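You operate a simulated robot arm through the tools that you are given. There is no shell and no other tool. Be economical: measure what you need, move in short steps, check, and stop when the job is done.

The job below is to be done with a simulated robot arm. You get a single attempt, and the scene is never put back.

TASK
Measure the disc in the gauge and put it in the tray for its width.
Fine: Switch the gauge on, close the yellow slide block, press hold and open the block again; leave the gauge on and the other discs where they are.

Only the result counts: the job must be done as asked and must still hold three seconds after the hand-in. Knocking over, shifting, dropping, spilling or breaking anything else fails it.

THE ROBOT
A 6-joint arm with a two-finger parallel gripper, fixed in place. Base frame: the origin is at the foot of the arm, x ahead of it, y to its left, z up; the work surface is at about z = 0.85. Units: m, degrees, N and s.
With the tool pointing down near the work surface it reaches from about 0.26 to 0.68 m from the base axis. Its first joint turns from -66.0 to 66.0 degrees. Payload 2.9 kg.
The TCP is the grasp point between the finger pads, 0.03 m short of the fingertips. In the tool frame z runs along the fingers and y along their closing line. Largest opening 0.11 m; finger width 0.02, thickness 0.01; the body of the gripper, 0.048 by 0.112 m, starts 0.055 m behind the TCP.
Orientation is told as [roll, pitch, yaw] about the base's x, y, z axes, in that order, counted from this pose: with the fingers straight down and closing along the base's y, the tool's x points along the base's -x, its y along +y and its z along -z.

THE INTERFACE
- The arm moves only by the tool step_arm. Its arguments are lists of equal length, an entry for each row: "delta_rot": the turn, a rotation vector about the tool's x, y, z in degrees, a list of three; "offset": the shift along the tool's x, y, z in m, a list of three; "hand": the finger opening in m, from 0 to 0.11. In form: {"delta_rot": [[rx, ry, rz], ...], "offset": [[x, y, z], ...], "hand": [hand, ...]}. A call has 1 to 20 rows; each row shifts and turns the commanded pose from where the row before left it, along the tool's axes as they then stand. A row lasts 0.2 s, in which the tool goes at most 0.05 m and 8.6 degrees; a call with a longer step from one row to the next is refused whole, and so is a gripper value outside its range. Where a pose cannot be reached the arm comes as near as it can. A force on the tool above 60 N (or 10 N above the force at the start of the call, whichever is more), or a blocked arm, ends the call early, and 0.2 s more pass. Each finger travels about 0.108 m/s and halts on what it meets, pressing with about 37 N; the grip force reading is that of the motor and also rises with nothing between the fingers. The clock runs only during rows and for 0.2 s after the last one: add rows that do not move to give the fingers time. The reply holds the time, the measured pose of the TCP, the force on the tool along the base axes, the opening and the grip force, in the units named above and with some noise, with the torque about the TCP (base axes, N m) and any sound that the robot's microphone picked up.
- Cameras (640 x 400 px; columns grow to the right, rows downward): "scene" is fixed at [0.0856, 0.4507, 1.3704]; the picture's right is [-0.63, -0.78, 0.00], its down [-0.53, 0.43, -0.74] and it looks along [0.57, -0.46, -0.68] (base axes); focal length 231 px, centre (320, 200). "wrist" rides on the gripper at [0.072, 0.017, -0.103] in the tool frame; the picture's right is [-0.23, 0.97, 0.00], its down [-0.76, -0.18, -0.62] and it looks along [-0.61, -0.14, 0.78] (tool axes); focal length 222 px, centre (320, 200). There is no depth. A picture from a camera that has moved, and an enlarged one, comes with that camera's place and axes in the base frame and with its lens.
- camera(camera): a new picture of that camera. It takes no simulated time.
- zoom(camera, box): a new picture of the part [left, top, right, bottom] of that camera's present view, enlarged. It takes no simulated time.
- finish_job(): hands the job in; it is judged then, once.

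Go step by step. Nothing tells you positions but the pictures and the camera data: compare them with the known pose of the tool, close in by small moves and look again before you grip or let go. The budget is 120 turns and 68 pictures, counting those below and the enlarged ones. Unless the task says otherwise, let go and move clear before handing in, and close with one line.

The tools are called after "Call:" as name(argument=value, ...) on one line, values as JSON. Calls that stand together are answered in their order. step_arm: Moves the arm, as the interface text tells. Its arguments: {"type":"object","properties":{"delta_rot":{"type":"array","items":{"type":"array","items":{"type":"number"}}},"offset":{"type":"array","items":{"type":"array","items":{"type":"number"}}},"hand":{"type":"array","items":{"type":"number"}}},"required":["delta_rot","offset","hand"]} The other tools are called the same way: camera (camera) takes a picture; zoom (camera, box) takes an enlarged picture of a part of a camera's view; finish_job () hands the job in.

At the start:

```text
t: 0.0
position: [0.5147, -0.0981, 1.1357]
tcp_rot: [0.0, 0.0, 0.0]
force: [-0.1, -1.5, -0.1]
moment: [0.01, 0.0, -0.03]
grip_width: 0.1099
gripper_force: 0.1
```

scene: 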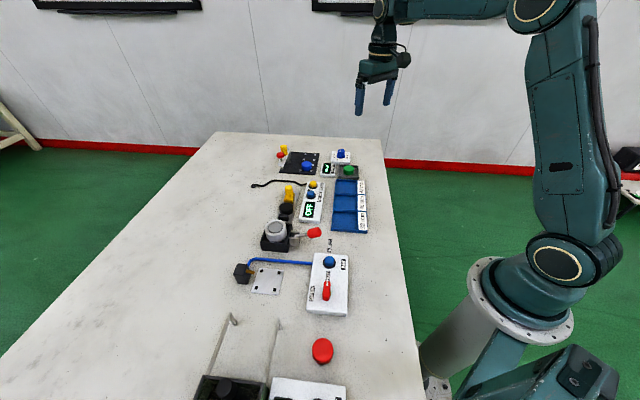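
wrist: 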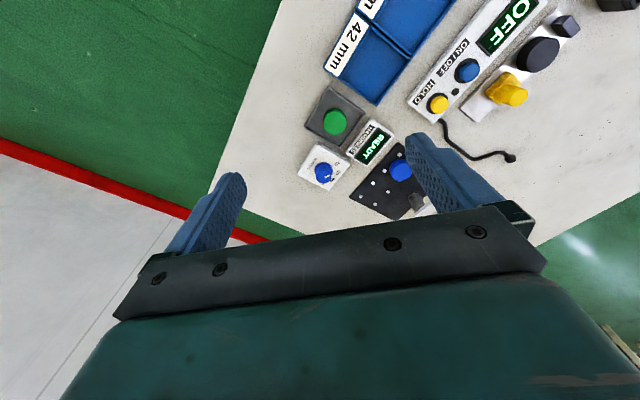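

The scene shows several stations; the gauge with an OFF display, yellow block and blue trays are near the middle. I'll zoom in to see details.

Call:
zoom(camera="scene", box=[240, 140, 400, 240])

Call:
zoom(camera="wrist", box=[300, 0, 620, 200])

Call:
zoom(camera="scene", box=[220, 200, 380, 300])

```text
4.00 times, centred on (320, 190) of scene
camera zoom: at [0.0856, 0.4507, 1.3704], right [-0.63, -0.78, 0.0], down [-0.53, 0.43, -0.74], along [0.57, -0.46, -0.68], focal length 923 px, centre (320, 240)
```

zoom: 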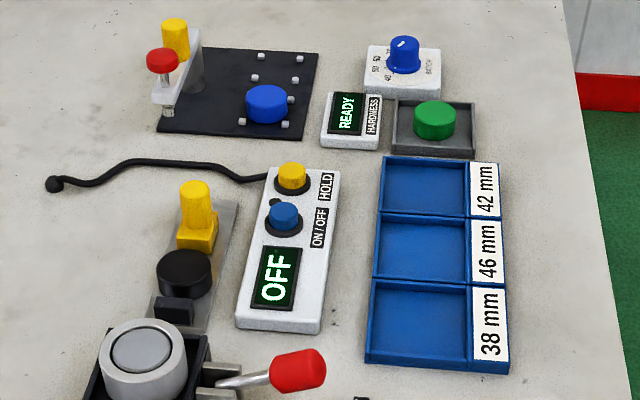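

```text
2.00 times, centred on (460, 100) of wrist
camera zoom: at [0.4422, -0.0805, 1.239], right [0.23, 0.97, 0.0], down [0.76, -0.18, 0.62], along [0.61, -0.14, -0.78], focal length 444 px, centre (40, 400)
```

zoom: 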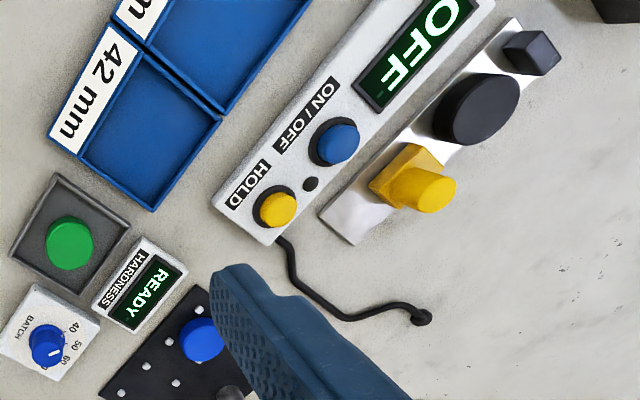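

```text
4.00 times, centred on (300, 250) of scene
camera zoom: at [0.0856, 0.4507, 1.3704], right [-0.63, -0.78, 0.0], down [-0.53, 0.43, -0.74], along [0.57, -0.46, -0.68], focal length 923 px, centre (400, 0)
```

zoom: 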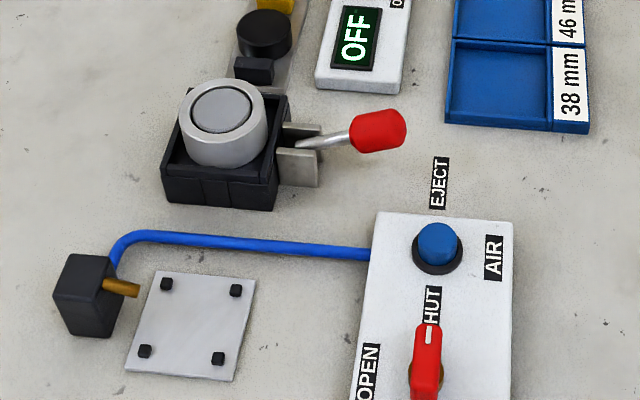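

The gauge (anvil, black disc, yellow slide) runs along about (0.73,-0.68) in base, with the disc near (0.54,0.215), ON/OFF near (0.536,0.124) and HOLD near (0.57,0.09). I'll move above the gauge, turn the hand to align with it, and look again.

Call:
step_arm(delta_rot=[[0, 0, 0], [0, 0, 0], [0, 0, 0], [0, 0, 0], [0, 0, 0], [0, 0, 0], [0, 0, 0], [0, 0, 0], [0, 0, 0], [0, 0, 8.6], [0, 0, 8.6], [0, 0, 8.6], [0, 0, 8.6], [0, 0, 8.6], [0, 0, 0]], offset=[[0.005, 0.0387, 0.004], [0.005, 0.0387, 0.004], [0.005, 0.0387, 0.004], [0.005, 0.0387, 0.004], [0.005, 0.0387, 0.004], [0.005, 0.0387, 0.004], [0.005, 0.0387, 0.004], [0.005, 0.0387, 0.004], [0.005, 0.0387, 0.004], [0, 0, 0], [0, 0, 0], [0, 0, 0], [0, 0, 0], [0, 0, 0], [0, 0, 0]], hand=[0.1, 0.09, 0.08, 0.06, 0.04, 0.02, 0, 0, 0, 0, 0, 0, 0, 0, 0])

Call:
camera(camera="wrist")

```text
t: 3.2
position: [0.4698, 0.2507, 1.0987]
tcp_rot: [0.0, 0.0, -43.1]
force: [0.7, 0.2, -0.3]
moment: [0.0, -0.01, 0.03]
grip_width: 0.0002
gripper_force: 37.5
```

```text
62 pictures are left
camera wrist: at [0.4285, 0.3133, 1.2033], right [0.83, 0.56, 0.0], down [0.43, -0.65, 0.62], along [0.35, -0.52, -0.78], focal length 222 px, centre (320, 200)
```

wrist: 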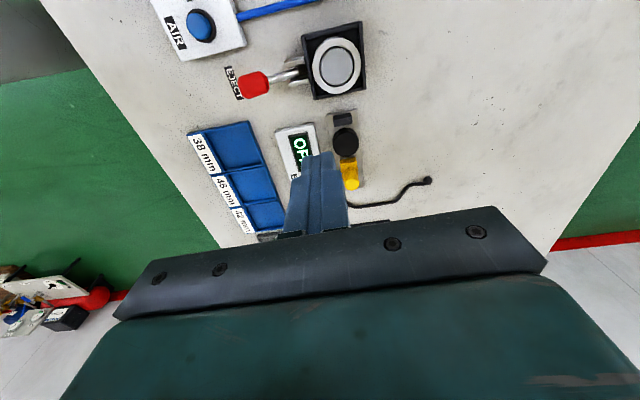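

The gauge is in view just above the fingers. I'll zoom in to measure it.

Call:
zoom(camera="wrist", box=[240, 90, 400, 190])

```text
4.00 times, centred on (320, 140) of wrist
camera zoom: at [0.4285, 0.3133, 1.2033], right [0.83, 0.56, 0.0], down [0.43, -0.65, 0.62], along [0.35, -0.52, -0.78], focal length 888 px, centre (320, 440)
```

zoom: 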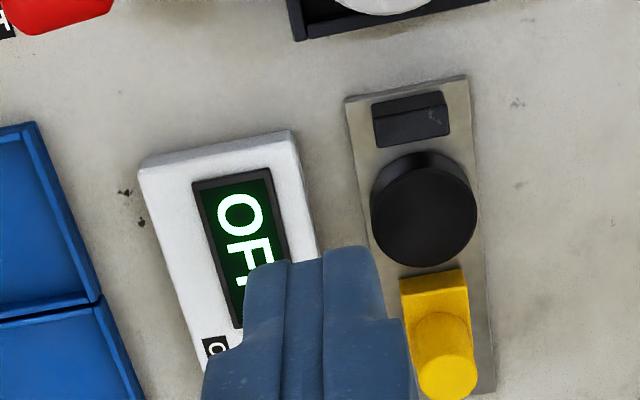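

Cross-checking both views: disc centre ≈ (0.546,0.212), knob top ≈ (0.577,0.177,0.91), ON/OFF ≈ (0.545,0.116,0.875), HOLD ≈ (0.581,0.081). Next I hover above ON/OFF with closed fingers.

Call:
step_arm(delta_rot=[[0, 0, 1.9], [0, 0, 0], [0, 0, 0], [0, 0, 0], [0, 0, 0], [0, 0, 0], [0, 0, 0]], offset=[[0, 0, 0], [-0.0297, -0.0084, 0.0277], [-0.0297, -0.0084, 0.0277], [-0.0297, -0.0084, 0.0277], [-0.0297, -0.0084, 0.0277], [-0.0297, -0.0084, 0.0277], [0, 0, 0]], hand=[0, 0, 0, 0, 0, 0, 0])

Call:
zoom(camera="scene", box=[260, 150, 340, 230])

Call:
camera(camera="wrist")

```text
t: 4.8
position: [0.5437, 0.1164, 0.9631]
tcp_rot: [0.0, 0.0, -44.9]
force: [0.6, 0.4, -0.4]
moment: [0.01, 0.01, 0.0]
grip_width: 0.0001
gripper_force: 37.1
```

```text
5.00 times, centred on (300, 190) of scene
camera zoom: at [0.0856, 0.4507, 1.3704], right [-0.63, -0.78, 0.0], down [-0.53, 0.43, -0.74], along [0.57, -0.46, -0.68], focal length 1154 px, centre (420, 250)
```

zoom: 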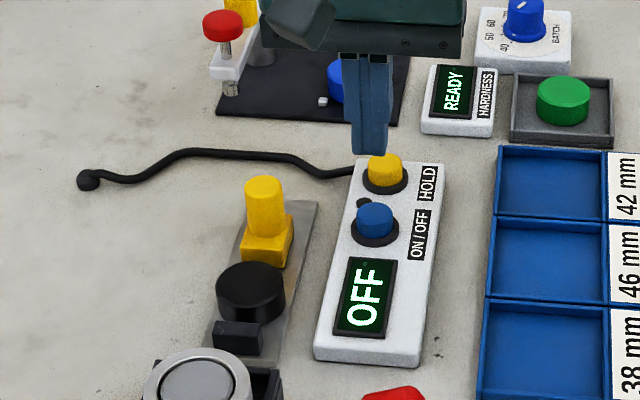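

```text
59 pictures are left
camera wrist: at [0.5049, 0.18, 1.0666], right [0.85, 0.53, 0.0], down [0.41, -0.66, 0.62], along [0.33, -0.53, -0.78], focal length 222 px, centre (320, 200)
```

wrist: 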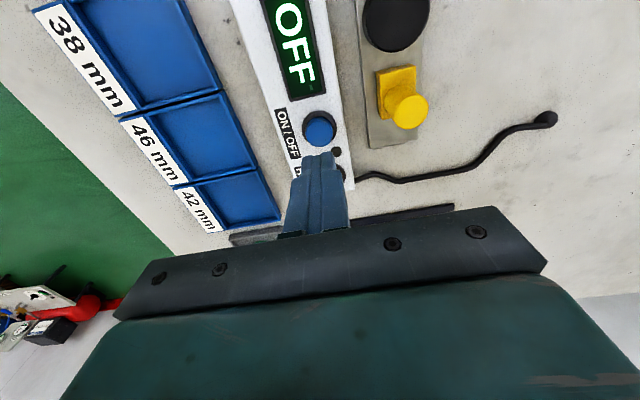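

The button ray hits (0.543,0.117), directly under the fingertips. I'll descend and press gently in small steps.

Call:
step_arm(delta_rot=[[0, 0, 0], [0, 0, 0], [0, 0, 0], [0, 0, 0], [0, 0, 0]], offset=[[0, 0, 0.03], [0, 0, 0.02], [0, 0, 0.003], [0, 0, 0.002], [0, 0, 0.002]], hand=[0, 0, 0, 0, 0])

Call:
zoom(camera="scene", box=[260, 150, 340, 230])

```text
t: 6.0
position: [0.5445, 0.1157, 0.9057]
tcp_rot: [0.2, 0.0, -44.8]
force: [-7.8, 1.4, 13.5]
moment: [0.04, 0.23, 0.0]
grip_width: 0.0001
gripper_force: 37.4
heard: click
```

```text
5.00 times, centred on (300, 190) of scene
camera zoom: at [0.0851, 0.4507, 1.3704], right [-0.63, -0.78, 0.0], down [-0.53, 0.43, -0.74], along [0.57, -0.46, -0.68], focal length 1154 px, centre (420, 250)
```

zoom: 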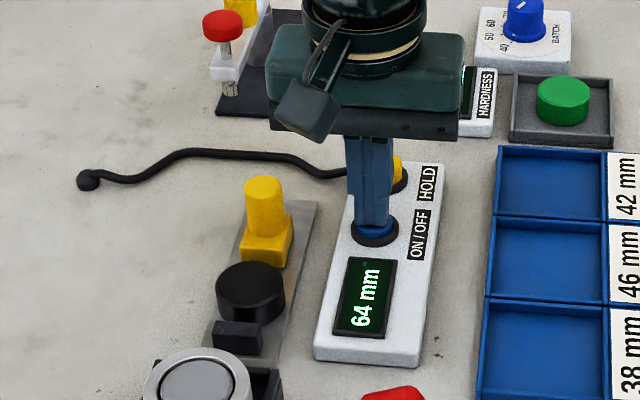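

The gauge is on and reads 64 mm with the block open. I'll lift, open the fingers and hover over the yellow knob.

Call:
step_arm(delta_rot=[[0, 0, 0], [0, 0, 0], [0, 0, 0], [0, 0, 0], [0, 0, 0], [0, 0, 0]], offset=[[0, 0, -0.03], [0, 0, -0.035], [0.0077, 0.0335, 0], [0.0077, 0.0335, 0], [0, 0, 0], [0, 0, 0]], hand=[0, 0, 0.03, 0.055, 0.055, 0.055])

Call:
camera(camera="wrist")

Call:
zoom(camera="scene", box=[260, 150, 340, 230])

```text
t: 7.4
position: [0.582, 0.1757, 0.9696]
tcp_rot: [0.1, -0.1, -44.9]
force: [0.1, -0.5, 0.0]
moment: [0.02, -0.03, 0.0]
grip_width: 0.0551
gripper_force: 0.0
```

```text
57 pictures are left
camera wrist: at [0.5418, 0.2378, 1.0725], right [0.85, 0.53, 0.0], down [0.41, -0.66, 0.62], along [0.33, -0.53, -0.78], focal length 222 px, centre (320, 200)
```

wrist: 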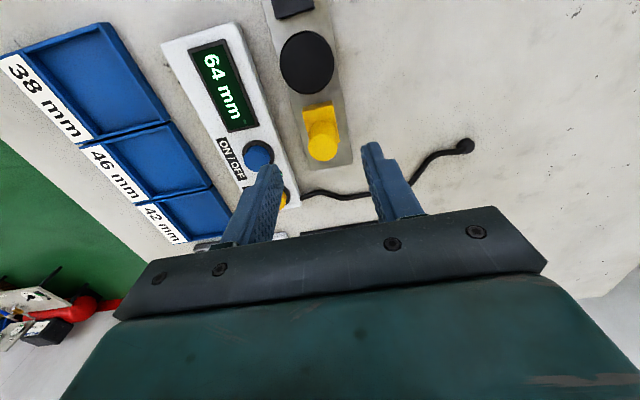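

```text
5.00 times, centred on (300, 190) of scene
camera zoom: at [0.0856, 0.4507, 1.3704], right [-0.63, -0.78, 0.0], down [-0.53, 0.43, -0.74], along [0.57, -0.46, -0.68], focal length 1154 px, centre (420, 250)
```

zoom: 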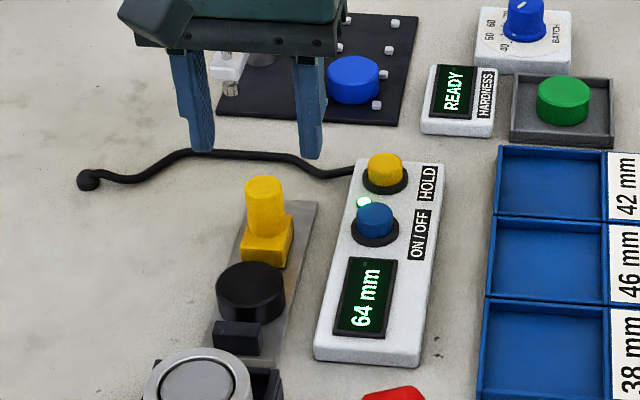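

The fingers straddle the knob at about (0.583,0.176). I'll descend so the tips cover the knob's upper part, and close.

Call:
step_arm(delta_rot=[[0, 0, 0], [0, 0, 0], [0, 0, 0], [0, 0, 0], [0, 0, 0], [0, 0, 0]], offset=[[0, 0, 0.025], [0, 0, 0.021], [0, 0, 0], [0, 0, 0], [0, 0, 0], [0, 0, 0]], hand=[0.055, 0.055, 0.055, 0.035, 0.015, 0.015])

Call:
zoom(camera="scene", box=[260, 150, 340, 230])

```text
t: 8.8
position: [0.583, 0.174, 0.9247]
tcp_rot: [0.1, -0.1, -44.7]
force: [8.2, 7.1, -4.8]
moment: [-0.14, -0.64, 0.03]
grip_width: 0.0231
gripper_force: 44.6
```

```text
5.00 times, centred on (300, 190) of scene
camera zoom: at [0.0858, 0.4509, 1.3703], right [-0.63, -0.78, 0.0], down [-0.53, 0.43, -0.73], along [0.57, -0.46, -0.68], focal length 1154 px, centre (420, 250)
```

zoom: 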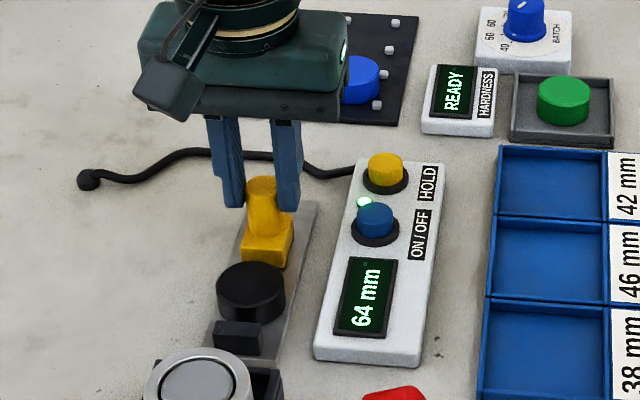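

The knob is gripped. Now I slide it toward the anvil, watching the readout.

Call:
step_arm(delta_rot=[[0, 0, 0], [0, 0, 0], [0, 0, 0], [0, 0, 0], [0, 0, 0]], offset=[[0.004, 0.001, 0], [0.004, 0, 0], [0.004, 0, 0], [0.003, 0, 0], [0, 0, 0]], hand=[0.015, 0.015, 0.015, 0.015, 0.015])

Call:
zoom(camera="scene", box=[260, 150, 340, 230])

```text
t: 10.0
position: [0.5721, 0.1834, 0.9252]
tcp_rot: [0.0, -0.1, -45.0]
force: [-9.1, -10.5, 22.8]
moment: [-0.32, 0.43, 0.05]
grip_width: 0.023
gripper_force: 45.3
```

```text
5.00 times, centred on (300, 190) of scene
camera zoom: at [0.0849, 0.4503, 1.3705], right [-0.63, -0.78, 0.0], down [-0.53, 0.43, -0.74], along [0.57, -0.46, -0.68], focal length 1154 px, centre (420, 250)
```

zoom: 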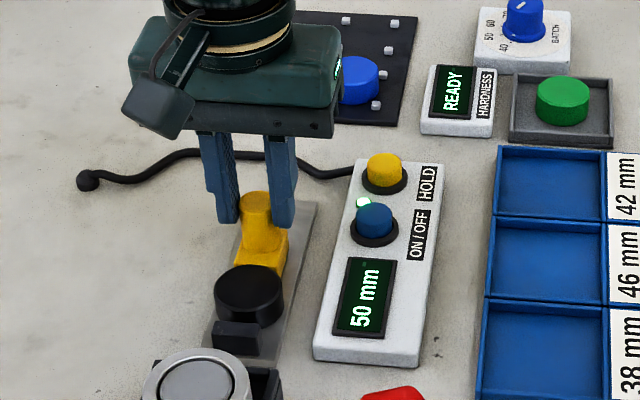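

It reads 50 mm. I'll continue in smaller steps until it meets the disc.

Call:
step_arm(delta_rot=[[0, 0, 0], [0, 0, 0], [0, 0, 0], [0, 0, 0]], offset=[[0.0015, -0.0007, -0.001], [0.0015, 0, 0], [0.001, 0, 0], [0, 0, 0]], hand=[0.015, 0.015, 0.015, 0.015])

Call:
zoom(camera="scene", box=[260, 150, 340, 230])

```text
t: 11.0
position: [0.5702, 0.1874, 0.9252]
tcp_rot: [0.1, 0.0, -44.9]
force: [-3.7, -5.2, 22.0]
moment: [-0.48, -0.19, -0.2]
grip_width: 0.0231
gripper_force: 45.4
```

```text
5.00 times, centred on (300, 190) of scene
camera zoom: at [0.0851, 0.4505, 1.3705], right [-0.63, -0.78, 0.0], down [-0.53, 0.43, -0.74], along [0.57, -0.46, -0.68], focal length 1154 px, centre (420, 250)
```

zoom: 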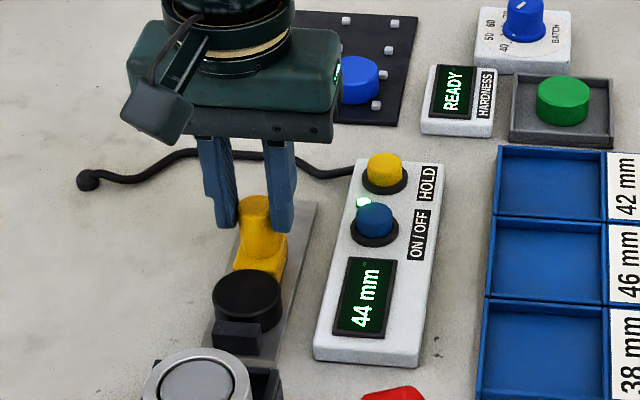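

It reads 44 mm with no push back along the slide yet, so I go on in 1 mm steps.

Call:
step_arm(delta_rot=[[0, 0, 0], [0, 0, 0], [0, 0, 0]], offset=[[0.001, -0.0003, -0.001], [0.001, 0, 0], [0, 0, 0]], hand=[0.015, 0.015, 0.015])

Call:
zoom(camera="scene", box=[260, 150, 340, 230])

```text
t: 11.8
position: [0.5677, 0.1895, 0.9253]
tcp_rot: [0.2, 0.0, -44.9]
force: [6.7, 7.3, 6.8]
moment: [-0.13, -0.67, -0.27]
grip_width: 0.0232
gripper_force: 45.6
```

```text
5.00 times, centred on (300, 190) of scene
camera zoom: at [0.0856, 0.4509, 1.3703], right [-0.63, -0.78, 0.0], down [-0.53, 0.43, -0.74], along [0.57, -0.46, -0.68], focal length 1154 px, centre (420, 250)
```

zoom: 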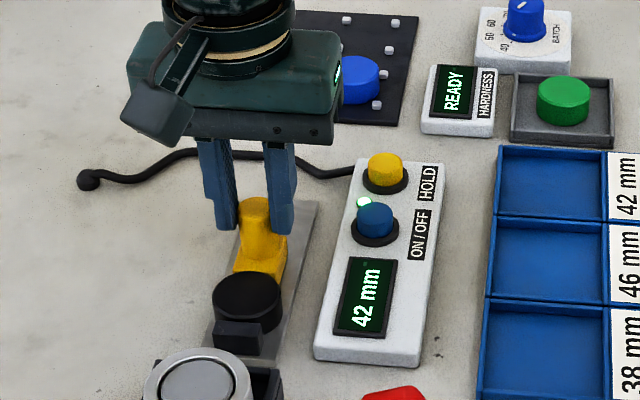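

It reads 42 mm; I push a little further to check whether the disc is actually clamped.

Call:
step_arm(delta_rot=[[0, 0, 0], [0, 0, 0], [0, 0, 0]], offset=[[0.001, 0.0003, 0], [0.001, 0, 0], [0, 0, 0]], hand=[0.015, 0.015, 0.015])

Call:
zoom(camera="scene", box=[260, 150, 340, 230])

```text
t: 12.6
position: [0.5647, 0.1893, 0.9255]
tcp_rot: [0.2, -0.1, -45.0]
force: [22.1, 3.6, -1.3]
moment: [0.58, 0.21, 0.27]
grip_width: 0.0232
gripper_force: 44.9
```

```text
5.00 times, centred on (300, 190) of scene
camera zoom: at [0.0861, 0.4508, 1.3703], right [-0.63, -0.78, 0.0], down [-0.53, 0.43, -0.73], along [0.57, -0.46, -0.68], focal length 1154 px, centre (420, 250)
```

zoom: 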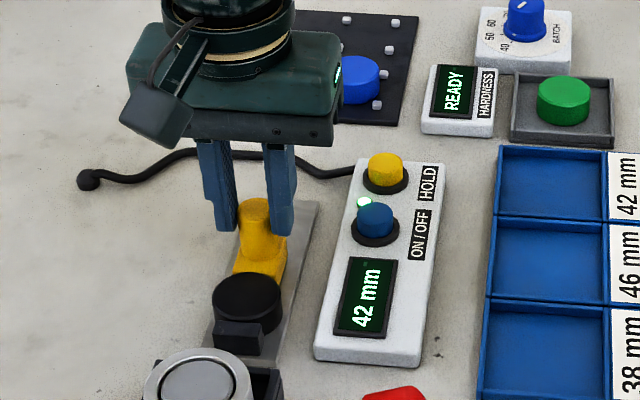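

The reading stays at 42 mm with resistance, so the disc is clamped. I release the knob, lift, close the fingers and hover over HOLD.

Call:
step_arm(delta_rot=[[0, 0, 0], [0, 0, 0], [0, 0, 0], [0, 0, 0], [0, 0, 0], [0, 0, 0], [0, 0, 0], [0, 0, 0], [0, 0, 0], [0, 0, 0]], offset=[[-0.001, 0, 0], [0, 0, 0], [0, 0, 0], [0, 0, -0.025], [0, 0, -0.02], [-0.0291, -0.0218, 0], [-0.0291, -0.0218, 0], [-0.0291, -0.0218, 0], [0, 0, 0], [0, 0, 0]], hand=[0.023, 0.04, 0.05, 0.05, 0.05, 0.02, 0, 0, 0, 0])

Call:
camera(camera="wrist")

Call:
zoom(camera="scene", box=[260, 150, 340, 230])

```text
t: 14.8
position: [0.5815, 0.0865, 0.9711]
tcp_rot: [0.0, 0.0, -44.8]
force: [-0.8, 0.3, -1.0]
moment: [-0.01, 0.0, 0.02]
grip_width: 0.0
gripper_force: 37.2
```

```text
50 pictures are left
camera wrist: at [0.5423, 0.1498, 1.0735], right [0.85, 0.53, 0.0], down [0.41, -0.66, 0.62], along [0.33, -0.53, -0.78], focal length 222 px, centre (320, 200)
```

wrist: 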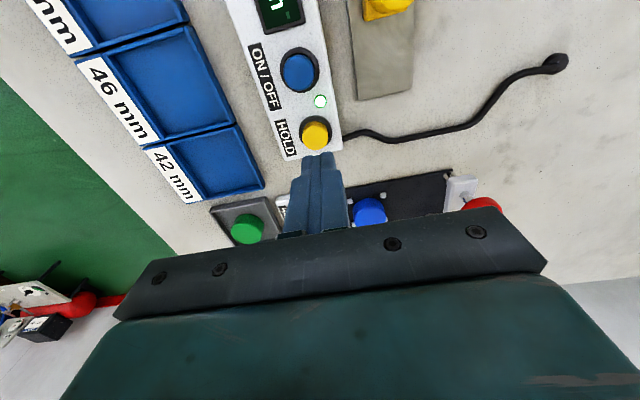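

```text
5.00 times, centred on (300, 190) of scene
camera zoom: at [0.0856, 0.4507, 1.3704], right [-0.63, -0.78, 0.0], down [-0.53, 0.43, -0.74], along [0.57, -0.46, -0.68], focal length 1154 px, centre (420, 250)
```

zoom: 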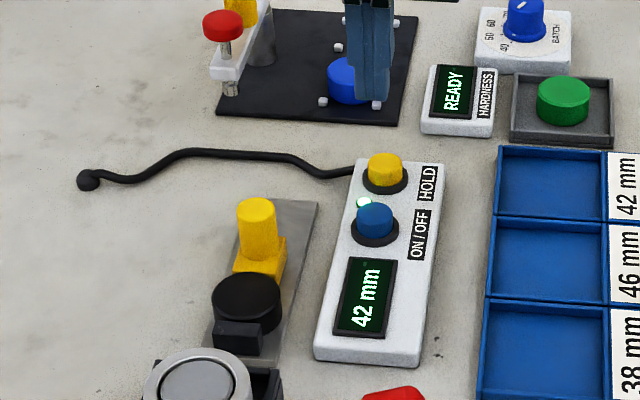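

HOLD is about 6 mm off the fingertip position; I correct and press.

Call:
step_arm(delta_rot=[[0, 0, 0], [0, 0, 0], [0, 0, 0], [0, 0, 0], [0, 0, 0], [0, 0, 0]], offset=[[-0.0042, -0.005, 0.02], [0, 0, 0.025], [0, 0, 0.012], [0, 0, 0.003], [0, 0, 0.002], [0, 0, 0.002]], hand=[0, 0, 0, 0, 0, 0])

Call:
zoom(camera="scene", box=[260, 150, 340, 230])

```text
t: 16.2
position: [0.5803, 0.0764, 0.9072]
tcp_rot: [0.0, 0.0, -44.9]
force: [-3.8, 1.9, 7.0]
moment: [0.01, 0.1, -0.02]
grip_width: 0.0002
gripper_force: 37.1
heard: click
```

```text
5.00 times, centred on (300, 190) of scene
camera zoom: at [0.0853, 0.4507, 1.3704], right [-0.63, -0.78, 0.0], down [-0.53, 0.43, -0.74], along [0.57, -0.46, -0.68], focal length 1154 px, centre (420, 250)
```

zoom: 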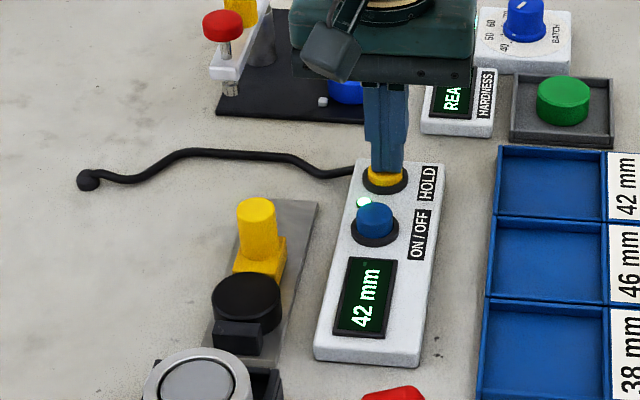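

HOLD clicked. I lift and return above the knob (now at about (0.566,0.190)) with fingers open.

Call:
step_arm(delta_rot=[[0, 0, 0], [0, 0, 0], [0, 0, 0], [0, 0, 0], [0, 0, 0], [0, 0, 0], [0, 0, 0], [0, 0, 0]], offset=[[0, 0, -0.025], [0, 0, -0.035], [0, 0, -0.003], [0.0303, 0.0233, 0], [0.0303, 0.0233, 0], [0.0303, 0.0233, 0], [0, 0, 0], [0, 0, 0]], hand=[0, 0, 0, 0.03, 0.055, 0.055, 0.055, 0.055])

Call:
camera(camera="wrist")

```text
t: 18.0
position: [0.5686, 0.1911, 0.9688]
tcp_rot: [-0.1, 0.0, -44.9]
force: [-0.5, -0.6, -0.6]
moment: [0.01, -0.02, 0.01]
grip_width: 0.0548
gripper_force: 0.0
```

```text
47 pictures are left
camera wrist: at [0.5281, 0.2545, 1.0725], right [0.85, 0.53, 0.0], down [0.41, -0.66, 0.62], along [0.33, -0.53, -0.78], focal length 222 px, centre (320, 200)
```

wrist: 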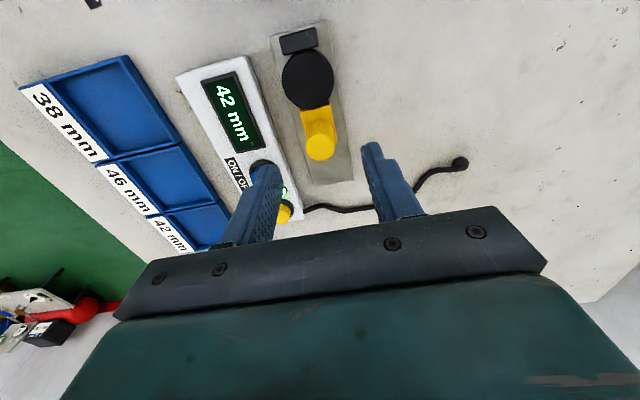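

The knob sits in the same relative place as for the first grip. I descend and grip it.

Call:
step_arm(delta_rot=[[0, 0, 0], [0, 0, 0], [0, 0, 0], [0, 0, 0], [0, 0, 0], [0, 0, 0]], offset=[[0, -0.0007, 0.025], [0, 0, 0.019], [0, 0, 0], [0, 0, 0], [0, 0, 0], [0, 0, 0]], hand=[0.055, 0.055, 0.055, 0.035, 0.015, 0.015])

```text
t: 19.4
position: [0.5672, 0.1893, 0.925]
tcp_rot: [0.1, 0.0, -44.9]
force: [-1.3, -1.4, -1.0]
moment: [-0.11, -0.07, -0.02]
grip_width: 0.0231
gripper_force: 45.1
```

A clean grip with hardly any side force. Now I pull the block open.

Call:
step_arm(delta_rot=[[0, 0, 0], [0, 0, 0], [0, 0, 0], [0, 0, 0], [0, 0, 0], [0, 0, 0], [0, 0, 0]], offset=[[-0.004, 0, 0], [-0.004, 0, 0], [-0.004, 0, 0], [-0.004, 0, 0], [-0.003, 0, 0], [-0.002, 0, 0], [0, 0, 0]], hand=[0.015, 0.015, 0.015, 0.015, 0.015, 0.015, 0.015])

Call:
zoom(camera="scene", box=[260, 150, 340, 230])

```text
t: 21.0
position: [0.582, 0.1761, 0.9253]
tcp_rot: [0.1, 0.0, -44.7]
force: [19.6, 19.7, -27.9]
moment: [0.81, 0.37, 0.3]
grip_width: 0.0232
gripper_force: 44.6
```

```text
5.00 times, centred on (300, 190) of scene
camera zoom: at [0.0866, 0.4513, 1.3701], right [-0.63, -0.78, 0.0], down [-0.53, 0.43, -0.73], along [0.57, -0.46, -0.68], focal length 1154 px, centre (420, 250)
```

zoom: 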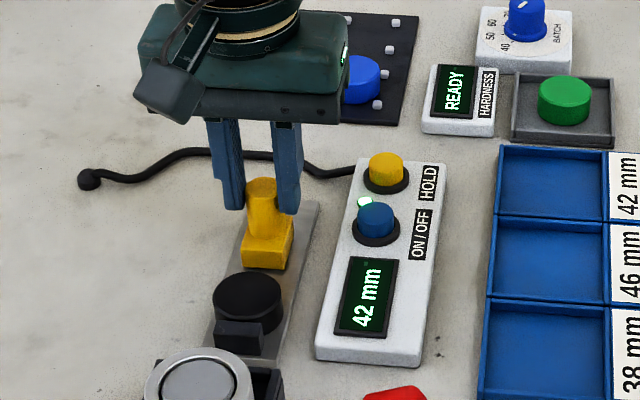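

HOLD keeps 42 mm and the block is nearly at its original position. I ease the side load, pull 2 mm more, release and lift.

Call:
step_arm(delta_rot=[[0, 0, 0], [0, 0, 0], [0, 0, 0], [0, 0, 0], [0, 0, 0], [0, 0, 0], [0, 0, 0]], offset=[[-0.001, 0.001, 0.001], [-0.001, 0, 0], [0, 0, 0], [0, 0, 0], [0, 0, -0.03], [0, 0, -0.03], [0, 0, 0]], hand=[0.015, 0.015, 0.035, 0.055, 0.055, 0.055, 0.055])

Call:
zoom(camera="scene", box=[260, 150, 340, 230])

Call:
camera(camera="wrist")

```text
t: 22.6
position: [0.5821, 0.1735, 0.9846]
tcp_rot: [0.0, 0.0, -44.9]
force: [0.4, 0.5, -0.2]
moment: [0.02, -0.01, 0.01]
grip_width: 0.0549
gripper_force: 0.1
```

```text
5.00 times, centred on (300, 190) of scene
camera zoom: at [0.0856, 0.4507, 1.3704], right [-0.63, -0.78, 0.0], down [-0.53, 0.43, -0.74], along [0.57, -0.46, -0.68], focal length 1154 px, centre (420, 250)
```

zoom: 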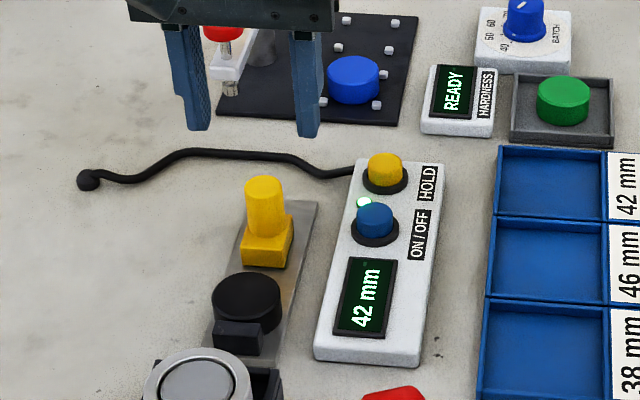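

```text
44 pictures are left
camera wrist: at [0.5432, 0.2376, 1.0874], right [0.85, 0.53, 0.0], down [0.41, -0.66, 0.62], along [0.33, -0.53, -0.78], focal length 222 px, centre (320, 200)
```

wrist: 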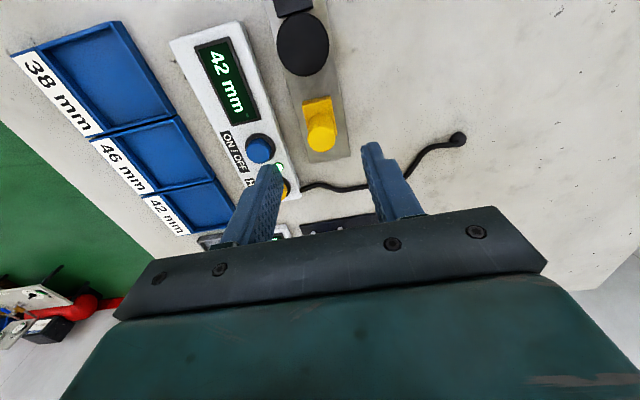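

The block is open, the display holds 42 mm, and the disc now sits against the anvil at about (0.539,0.219). I move over it to check alignment.

Call:
step_arm(delta_rot=[[0, 0, 0], [0, 0, 0], [0, 0, 0], [0, 0, 0]], offset=[[0.0313, 0.0008, 0], [0.0313, 0.0009, 0], [0, 0, 0.03], [0, 0, 0]], hand=[0.058, 0.058, 0.058, 0.058])

Call:
camera(camera="wrist")

Call:
zoom(camera="scene", box=[255, 160, 319, 224])

```text
t: 23.6
position: [0.5411, 0.2191, 0.9552]
tcp_rot: [0.1, 0.0, -44.9]
force: [-0.1, -1.1, 0.2]
moment: [0.0, -0.04, 0.01]
grip_width: 0.058
gripper_force: 0.2
```

```text
43 pictures are left
camera wrist: at [0.5003, 0.2826, 1.0588], right [0.85, 0.53, 0.0], down [0.41, -0.66, 0.62], along [0.33, -0.53, -0.78], focal length 222 px, centre (320, 200)
```

wrist: 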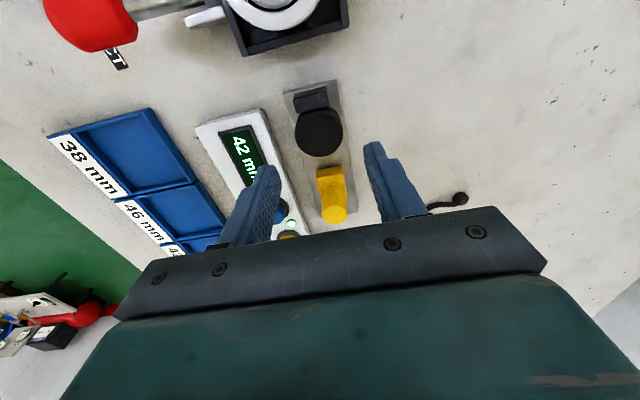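

```text
6.25 times, centred on (287, 192) of scene
camera zoom: at [0.0855, 0.4507, 1.3704], right [-0.63, -0.78, 0.0], down [-0.53, 0.43, -0.74], along [0.57, -0.46, -0.68], focal length 1443 px, centre (526, 250)
```

zoom: 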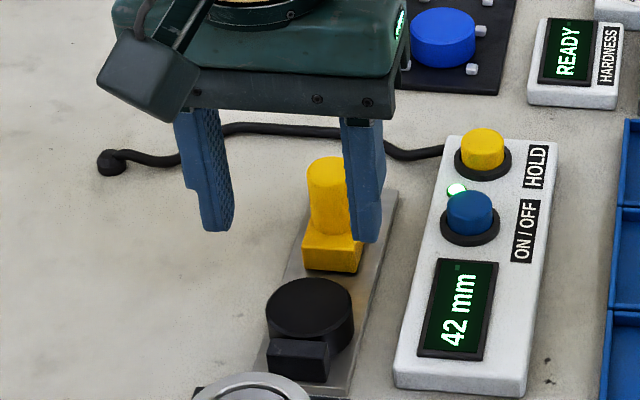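

The disc is centred between the fingers. I descend to fingertips about 0.858 m, slowly at the end.

Call:
step_arm(delta_rot=[[0, 0, 0], [0, 0, 0], [0, 0, 0], [0, 0, 0], [0, 0, 0], [0, 0, 0]], offset=[[0.001, -0.001, 0.03], [0, 0, 0.025], [0, 0, 0.005], [0, 0, 0.003], [0, 0, 0.003], [0, 0, 0]], hand=[0.058, 0.058, 0.058, 0.058, 0.058, 0.058])

Call:
zoom(camera="scene", box=[255, 160, 319, 224])

```text
t: 25.0
position: [0.5371, 0.2189, 0.8891]
tcp_rot: [-0.1, 0.0, -44.9]
force: [0.9, 0.4, 0.2]
moment: [0.01, -0.01, 0.0]
grip_width: 0.0579
gripper_force: 0.1
```

```text
6.25 times, centred on (287, 192) of scene
camera zoom: at [0.0856, 0.4507, 1.3704], right [-0.63, -0.78, 0.0], down [-0.53, 0.43, -0.74], along [0.57, -0.46, -0.68], focal length 1443 px, centre (526, 250)
```

zoom: 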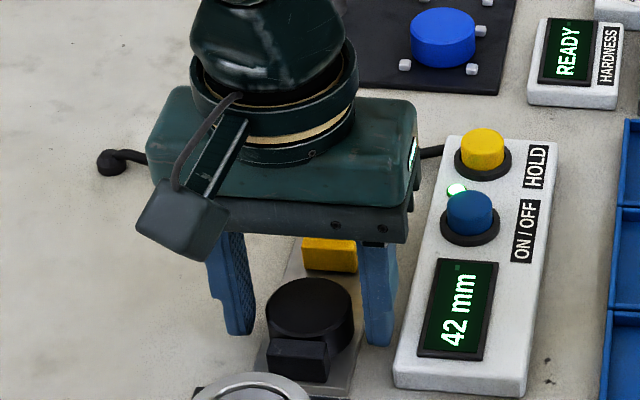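

The fingers stand symmetrically around the disc. I close on it.

Call:
step_arm(delta_rot=[[0, 0, 0], [0, 0, 0], [0, 0, 0], [0, 0, 0]], offset=[[0, 0, 0], [0, 0, 0], [0, 0, 0], [0, 0, 0]], hand=[0.045, 0.035, 0.032, 0.032])

```text
t: 26.0
position: [0.5376, 0.2185, 0.888]
tcp_rot: [0.1, 0.0, -44.9]
force: [0.1, 0.7, -0.4]
moment: [0.01, 0.01, -0.02]
grip_width: 0.0397
gripper_force: 37.7
```

The grip closed at 39.7 mm, slightly less than expected; I check how the disc sits in the fingers.

Call:
zoom(camera="scene", box=[263, 180, 311, 220])

Call:
zoom(camera="wrist", box=[240, 80, 400, 240])

```text
10.00 times, centred on (287, 200) of scene
camera zoom: at [0.0856, 0.4507, 1.3704], right [-0.63, -0.78, 0.0], down [-0.53, 0.43, -0.74], along [0.57, -0.46, -0.68], focal length 2308 px, centre (650, 200)
```

zoom: 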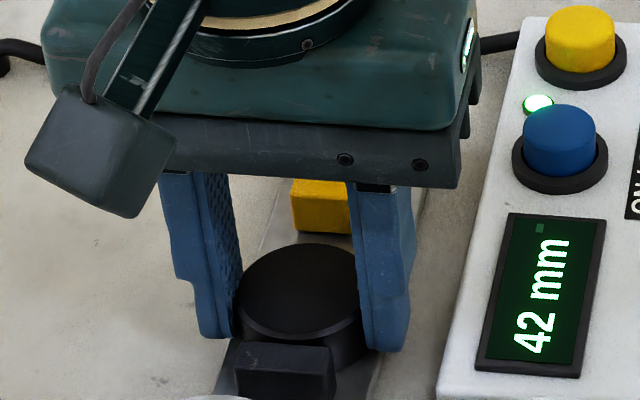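

```text
2.50 times, centred on (320, 160) of wrist
camera zoom: at [0.4983, 0.2822, 0.9916], right [0.85, 0.53, 0.0], down [0.41, -0.66, 0.62], along [0.33, -0.53, -0.78], focal length 555 px, centre (320, 300)
```

zoom: 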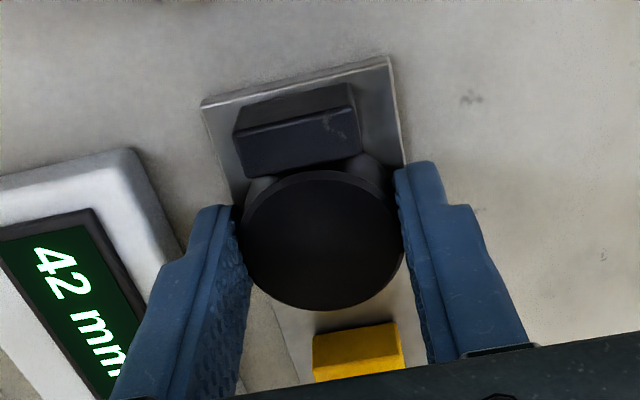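

The disc is held well between the pads. I lift it straight up and check.

Call:
step_arm(delta_rot=[[0, 0, 0], [0, 0, 0], [0, 0, 0], [0, 0, 0], [0, 0, 0]], offset=[[0, 0, -0.005], [0, 0, -0.01], [0, 0, -0.03], [0, 0, -0.045], [0, 0, 0]], hand=[0.032, 0.032, 0.032, 0.032, 0.032])

Call:
camera(camera="wrist")

Call:
zoom(camera="scene", box=[250, 130, 378, 230])

```text
t: 27.2
position: [0.5367, 0.2186, 0.979]
tcp_rot: [0.0, 0.0, -44.9]
force: [0.6, 0.5, -0.6]
moment: [-0.02, -0.01, -0.01]
grip_width: 0.0399
gripper_force: 37.2
```

```text
38 pictures are left
camera wrist: at [0.498, 0.2823, 1.0824], right [0.85, 0.53, 0.0], down [0.41, -0.66, 0.62], along [0.33, -0.53, -0.78], focal length 222 px, centre (320, 200)
```

wrist: 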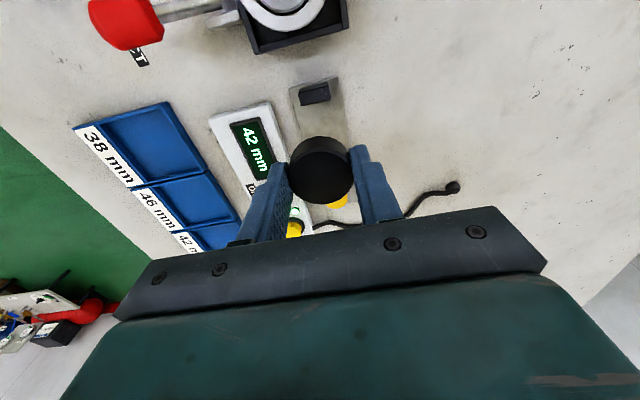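

```text
4.00 times, centred on (314, 180) of scene
camera zoom: at [0.0856, 0.4507, 1.3704], right [-0.63, -0.78, 0.0], down [-0.53, 0.43, -0.74], along [0.57, -0.46, -0.68], focal length 923 px, centre (344, 280)
```

zoom: 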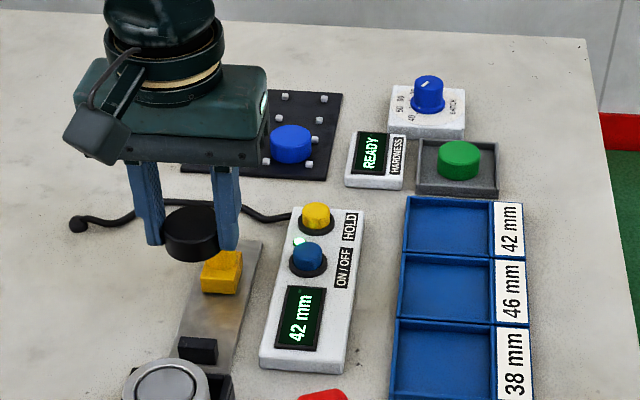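

The disc is securely held clear of everything. I carry it to above the 42 mm tray near (0.515,-0.015).

Call:
step_arm(delta_rot=[[0, 0, 0], [0, 0, 0], [0, 0, 0], [0, 0, 0], [0, 0, 0], [0, 0, 0], [0, 0, 0]], offset=[[-0.0249, -0.0301, 0], [-0.0249, -0.0301, 0], [-0.0249, -0.0301, 0], [-0.0249, -0.0301, 0], [-0.0249, -0.0301, 0], [-0.0249, -0.0301, 0], [0, 0, 0]], hand=[0.032, 0.032, 0.032, 0.032, 0.032, 0.032, 0.032])

Call:
camera(camera="wrist")

Call:
zoom(camera="scene", box=[300, 140, 380, 220])

```text
t: 28.8
position: [0.5161, -0.0114, 0.9788]
tcp_rot: [-0.1, 0.0, -44.9]
force: [-0.2, 0.3, -0.6]
moment: [-0.04, 0.03, -0.02]
grip_width: 0.0399
gripper_force: 37.1
```

```text
36 pictures are left
camera wrist: at [0.477, 0.053, 1.0808], right [0.85, 0.53, 0.0], down [0.41, -0.66, 0.62], along [0.33, -0.53, -0.78], focal length 222 px, centre (320, 200)
```

wrist: 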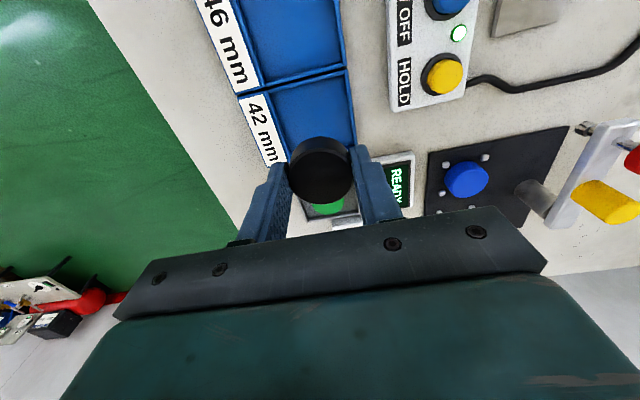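

```text
5.00 times, centred on (340, 180) of scene
camera zoom: at [0.0856, 0.4507, 1.3704], right [-0.63, -0.78, 0.0], down [-0.53, 0.43, -0.74], along [0.57, -0.46, -0.68], focal length 1154 px, centre (220, 300)
```

zoom: 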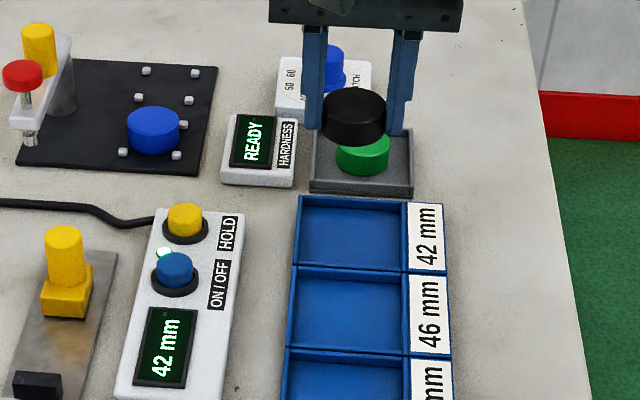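

The tray 42 interior centre works out to about (0.513,-0.014), so the disc is 4 mm off across. I correct, descend partway and check.

Call:
step_arm(delta_rot=[[0, 0, 0], [0, 0, 0], [0, 0, 0], [0, 0, 0]], offset=[[0, -0.004, 0], [0, 0, 0.035], [0, 0, 0.03], [0, 0, 0]], hand=[0.032, 0.032, 0.032, 0.032])

Call:
zoom(camera="scene", box=[320, 150, 384, 214])

Call:
camera(camera="wrist")

```text
t: 29.8
position: [0.5141, -0.0167, 0.9128]
tcp_rot: [0.0, 0.0, -45.0]
force: [-0.2, 0.1, -0.1]
moment: [0.04, 0.0, 0.0]
grip_width: 0.0401
gripper_force: 37.4
```

```text
6.25 times, centred on (352, 182) of scene
camera zoom: at [0.0856, 0.4507, 1.3704], right [-0.63, -0.78, 0.0], down [-0.53, 0.43, -0.74], along [0.57, -0.46, -0.68], focal length 1443 px, centre (120, 312)
```

zoom: 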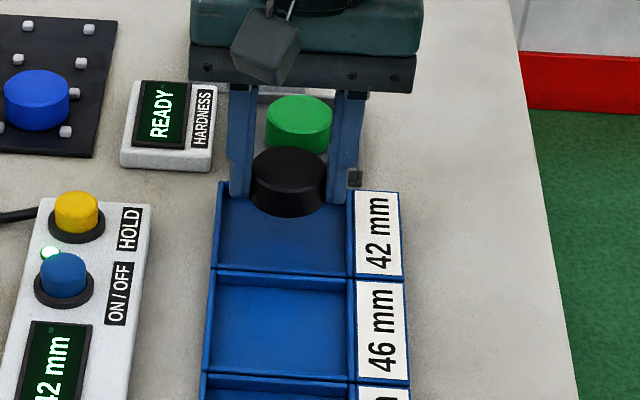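

```text
33 pictures are left
camera wrist: at [0.4749, 0.0473, 1.0157], right [0.85, 0.53, 0.0], down [0.41, -0.66, 0.62], along [0.33, -0.53, -0.78], focal length 222 px, centre (320, 200)
```

wrist: 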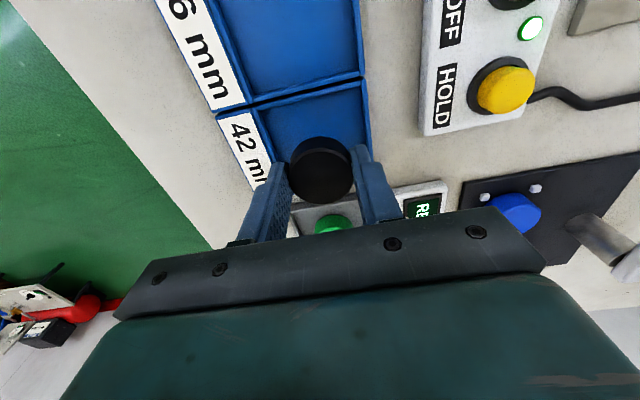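

The disc lines up with the 42 mm compartment to within about 3 mm. I apply a 2 mm correction each way and lower slowly until contact.

Call:
step_arm(delta_rot=[[0, 0, 0], [0, 0, 0], [0, 0, 0], [0, 0, 0], [0, 0, 0]], offset=[[0.002, 0.002, 0], [0, 0, 0.012], [0, 0, 0.005], [0, 0, 0.003], [0, 0, 0]], hand=[0.032, 0.032, 0.032, 0.032, 0.032])

Call:
zoom(camera="scene", box=[320, 150, 384, 214])

```text
t: 31.0
position: [0.5148, -0.016, 0.8927]
tcp_rot: [0.1, 0.0, -44.9]
force: [-0.5, -0.6, -0.4]
moment: [0.02, -0.05, 0.0]
grip_width: 0.0397
gripper_force: 36.4
```

```text
6.25 times, centred on (352, 182) of scene
camera zoom: at [0.0856, 0.4507, 1.3704], right [-0.63, -0.78, 0.0], down [-0.53, 0.43, -0.74], along [0.57, -0.46, -0.68], focal length 1443 px, centre (120, 312)
```

zoom: 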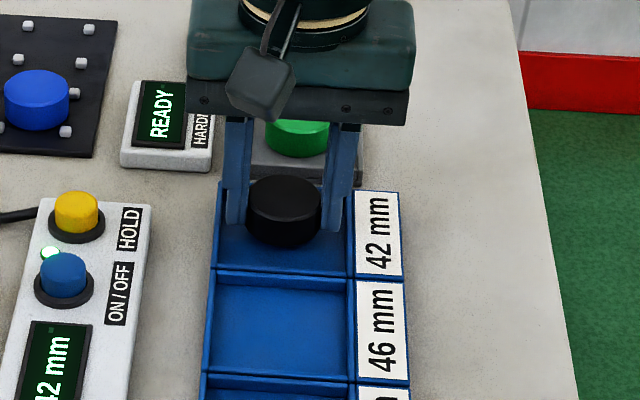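

Well centred with fingers inside the walls and no contact yet. I lower a few more millimetres.

Call:
step_arm(delta_rot=[[0, 0, 0], [0, 0, 0], [0, 0, 0], [0, 0, 0]], offset=[[0, 0, 0.0015], [0, 0, 0.0015], [0, 0, 0.001], [0, 0, 0]], hand=[0.032, 0.032, 0.032, 0.032])

```text
t: 32.0
position: [0.5127, -0.0163, 0.8888]
tcp_rot: [0.0, 0.0, -45.0]
force: [-0.1, 0.6, -0.3]
moment: [0.0, -0.01, 0.0]
grip_width: 0.0398
gripper_force: 37.4
```

Call:
step_arm(delta_rot=[[0, 0, 0], [0, 0, 0], [0, 0, 0]], offset=[[0, 0, 0.001], [0, 0, 0.001], [0, 0, 0]], hand=[0.032, 0.032, 0.032])

Call:
zoom(camera="scene", box=[328, 165, 376, 205])

```text
t: 32.8
position: [0.5141, -0.0145, 0.8884]
tcp_rot: [-0.1, 0.0, -45.0]
force: [-0.1, -0.3, 0.7]
moment: [-0.03, 0.0, 0.0]
grip_width: 0.0398
gripper_force: 37.0
```

```text
10.00 times, centred on (352, 185) of scene
camera zoom: at [0.0856, 0.4507, 1.3704], right [-0.63, -0.78, 0.0], down [-0.53, 0.43, -0.74], along [0.57, -0.46, -0.68], focal length 2308 px, centre (0, 350)
```

zoom: 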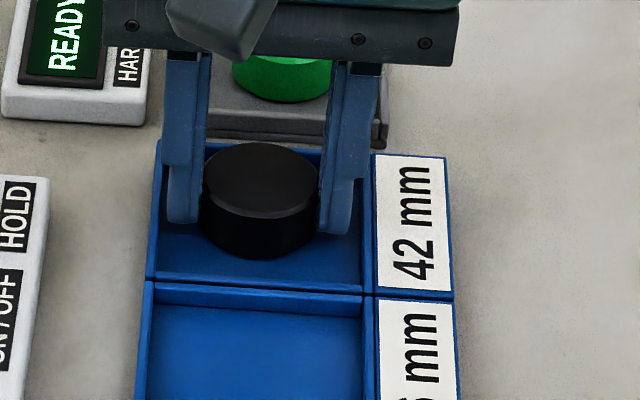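

Still no contact force though it looks very close to the floor. I lower 1 mm at a time a bit more.

Call:
step_arm(delta_rot=[[0, 0, 0], [0, 0, 0], [0, 0, 0]], offset=[[0, 0, 0.001], [0, 0, 0.001], [0, 0, 0]], hand=[0.032, 0.032, 0.032])

```text
t: 33.6
position: [0.5133, -0.016, 0.8861]
tcp_rot: [0.1, 0.0, -45.0]
force: [-3.7, 2.0, 10.9]
moment: [-0.02, 0.18, -0.02]
grip_width: 0.0395
gripper_force: 36.5
```

Contact at about 11 N: the disc is on the tray floor. I open just a little to avoid the walls, then lift.

Call:
step_arm(delta_rot=[[0, 0, 0], [0, 0, 0], [0, 0, 0], [0, 0, 0], [0, 0, 0], [0, 0, 0], [0, 0, 0], [0, 0, 0]], offset=[[0, 0, 0], [0, 0, 0], [0, 0, 0], [0, 0, -0.004], [0, 0, -0.01], [0, 0, -0.03], [0, 0, -0.04], [0, 0, 0]], hand=[0.044, 0.045, 0.045, 0.045, 0.047, 0.05, 0.05, 0.05])

Call:
zoom(camera="scene", box=[250, 130, 378, 230])

Call:
camera(camera="wrist")

```text
t: 35.4
position: [0.514, -0.0175, 0.9712]
tcp_rot: [0.0, 0.0, -44.9]
force: [-0.2, 0.7, 0.3]
moment: [-0.02, -0.02, -0.03]
grip_width: 0.0501
gripper_force: 0.1
```

```text
4.00 times, centred on (314, 180) of scene
camera zoom: at [0.0856, 0.4507, 1.3704], right [-0.63, -0.78, 0.0], down [-0.53, 0.43, -0.74], along [0.57, -0.46, -0.68], focal length 923 px, centre (344, 280)
```

zoom: 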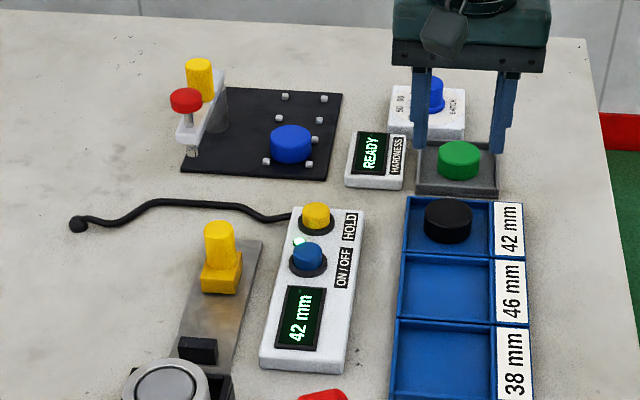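

```text
29 pictures are left
camera wrist: at [0.4742, 0.0468, 1.0739], right [0.85, 0.53, 0.0], down [0.41, -0.66, 0.62], along [0.33, -0.53, -0.78], focal length 222 px, centre (320, 200)
```

wrist: 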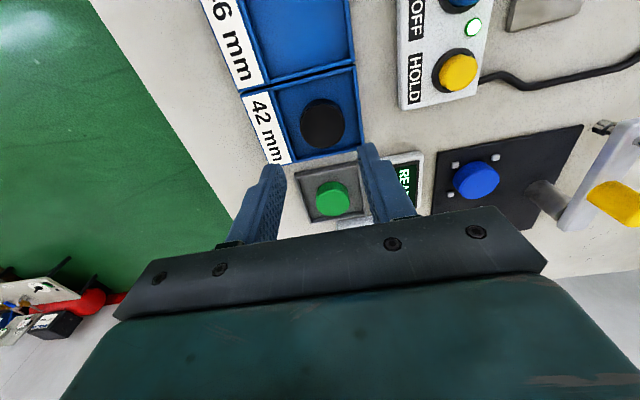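

The disc lies flat in the 42 mm tray, the gauge is on and holding 42 mm, the block is open and the other discs are untouched. The hand is clear, so I hand in.

Call:
step_arm(delta_rot=[[0, 0, 0], [0, 0, 0], [0, 0, 0]], offset=[[0, 0, -0.04], [0, 0, -0.04], [0, 0, 0]], hand=[0.05, 0.05, 0.05])

Call:
finish_job()

```text
t: 36.2
position: [0.5134, -0.0154, 1.0519]
tcp_rot: [-0.1, 0.0, -44.8]
force: [0.5, -0.1, -0.3]
moment: [0.01, -0.04, -0.01]
grip_width: 0.0499
gripper_force: 0.1
```

```text
The job is handed in.
```

The gauge measured the disc at 42 mm and I put it in the 42 mm tray; the gauge is still on with the reading held, the yellow block is open and the other discs were not moved.
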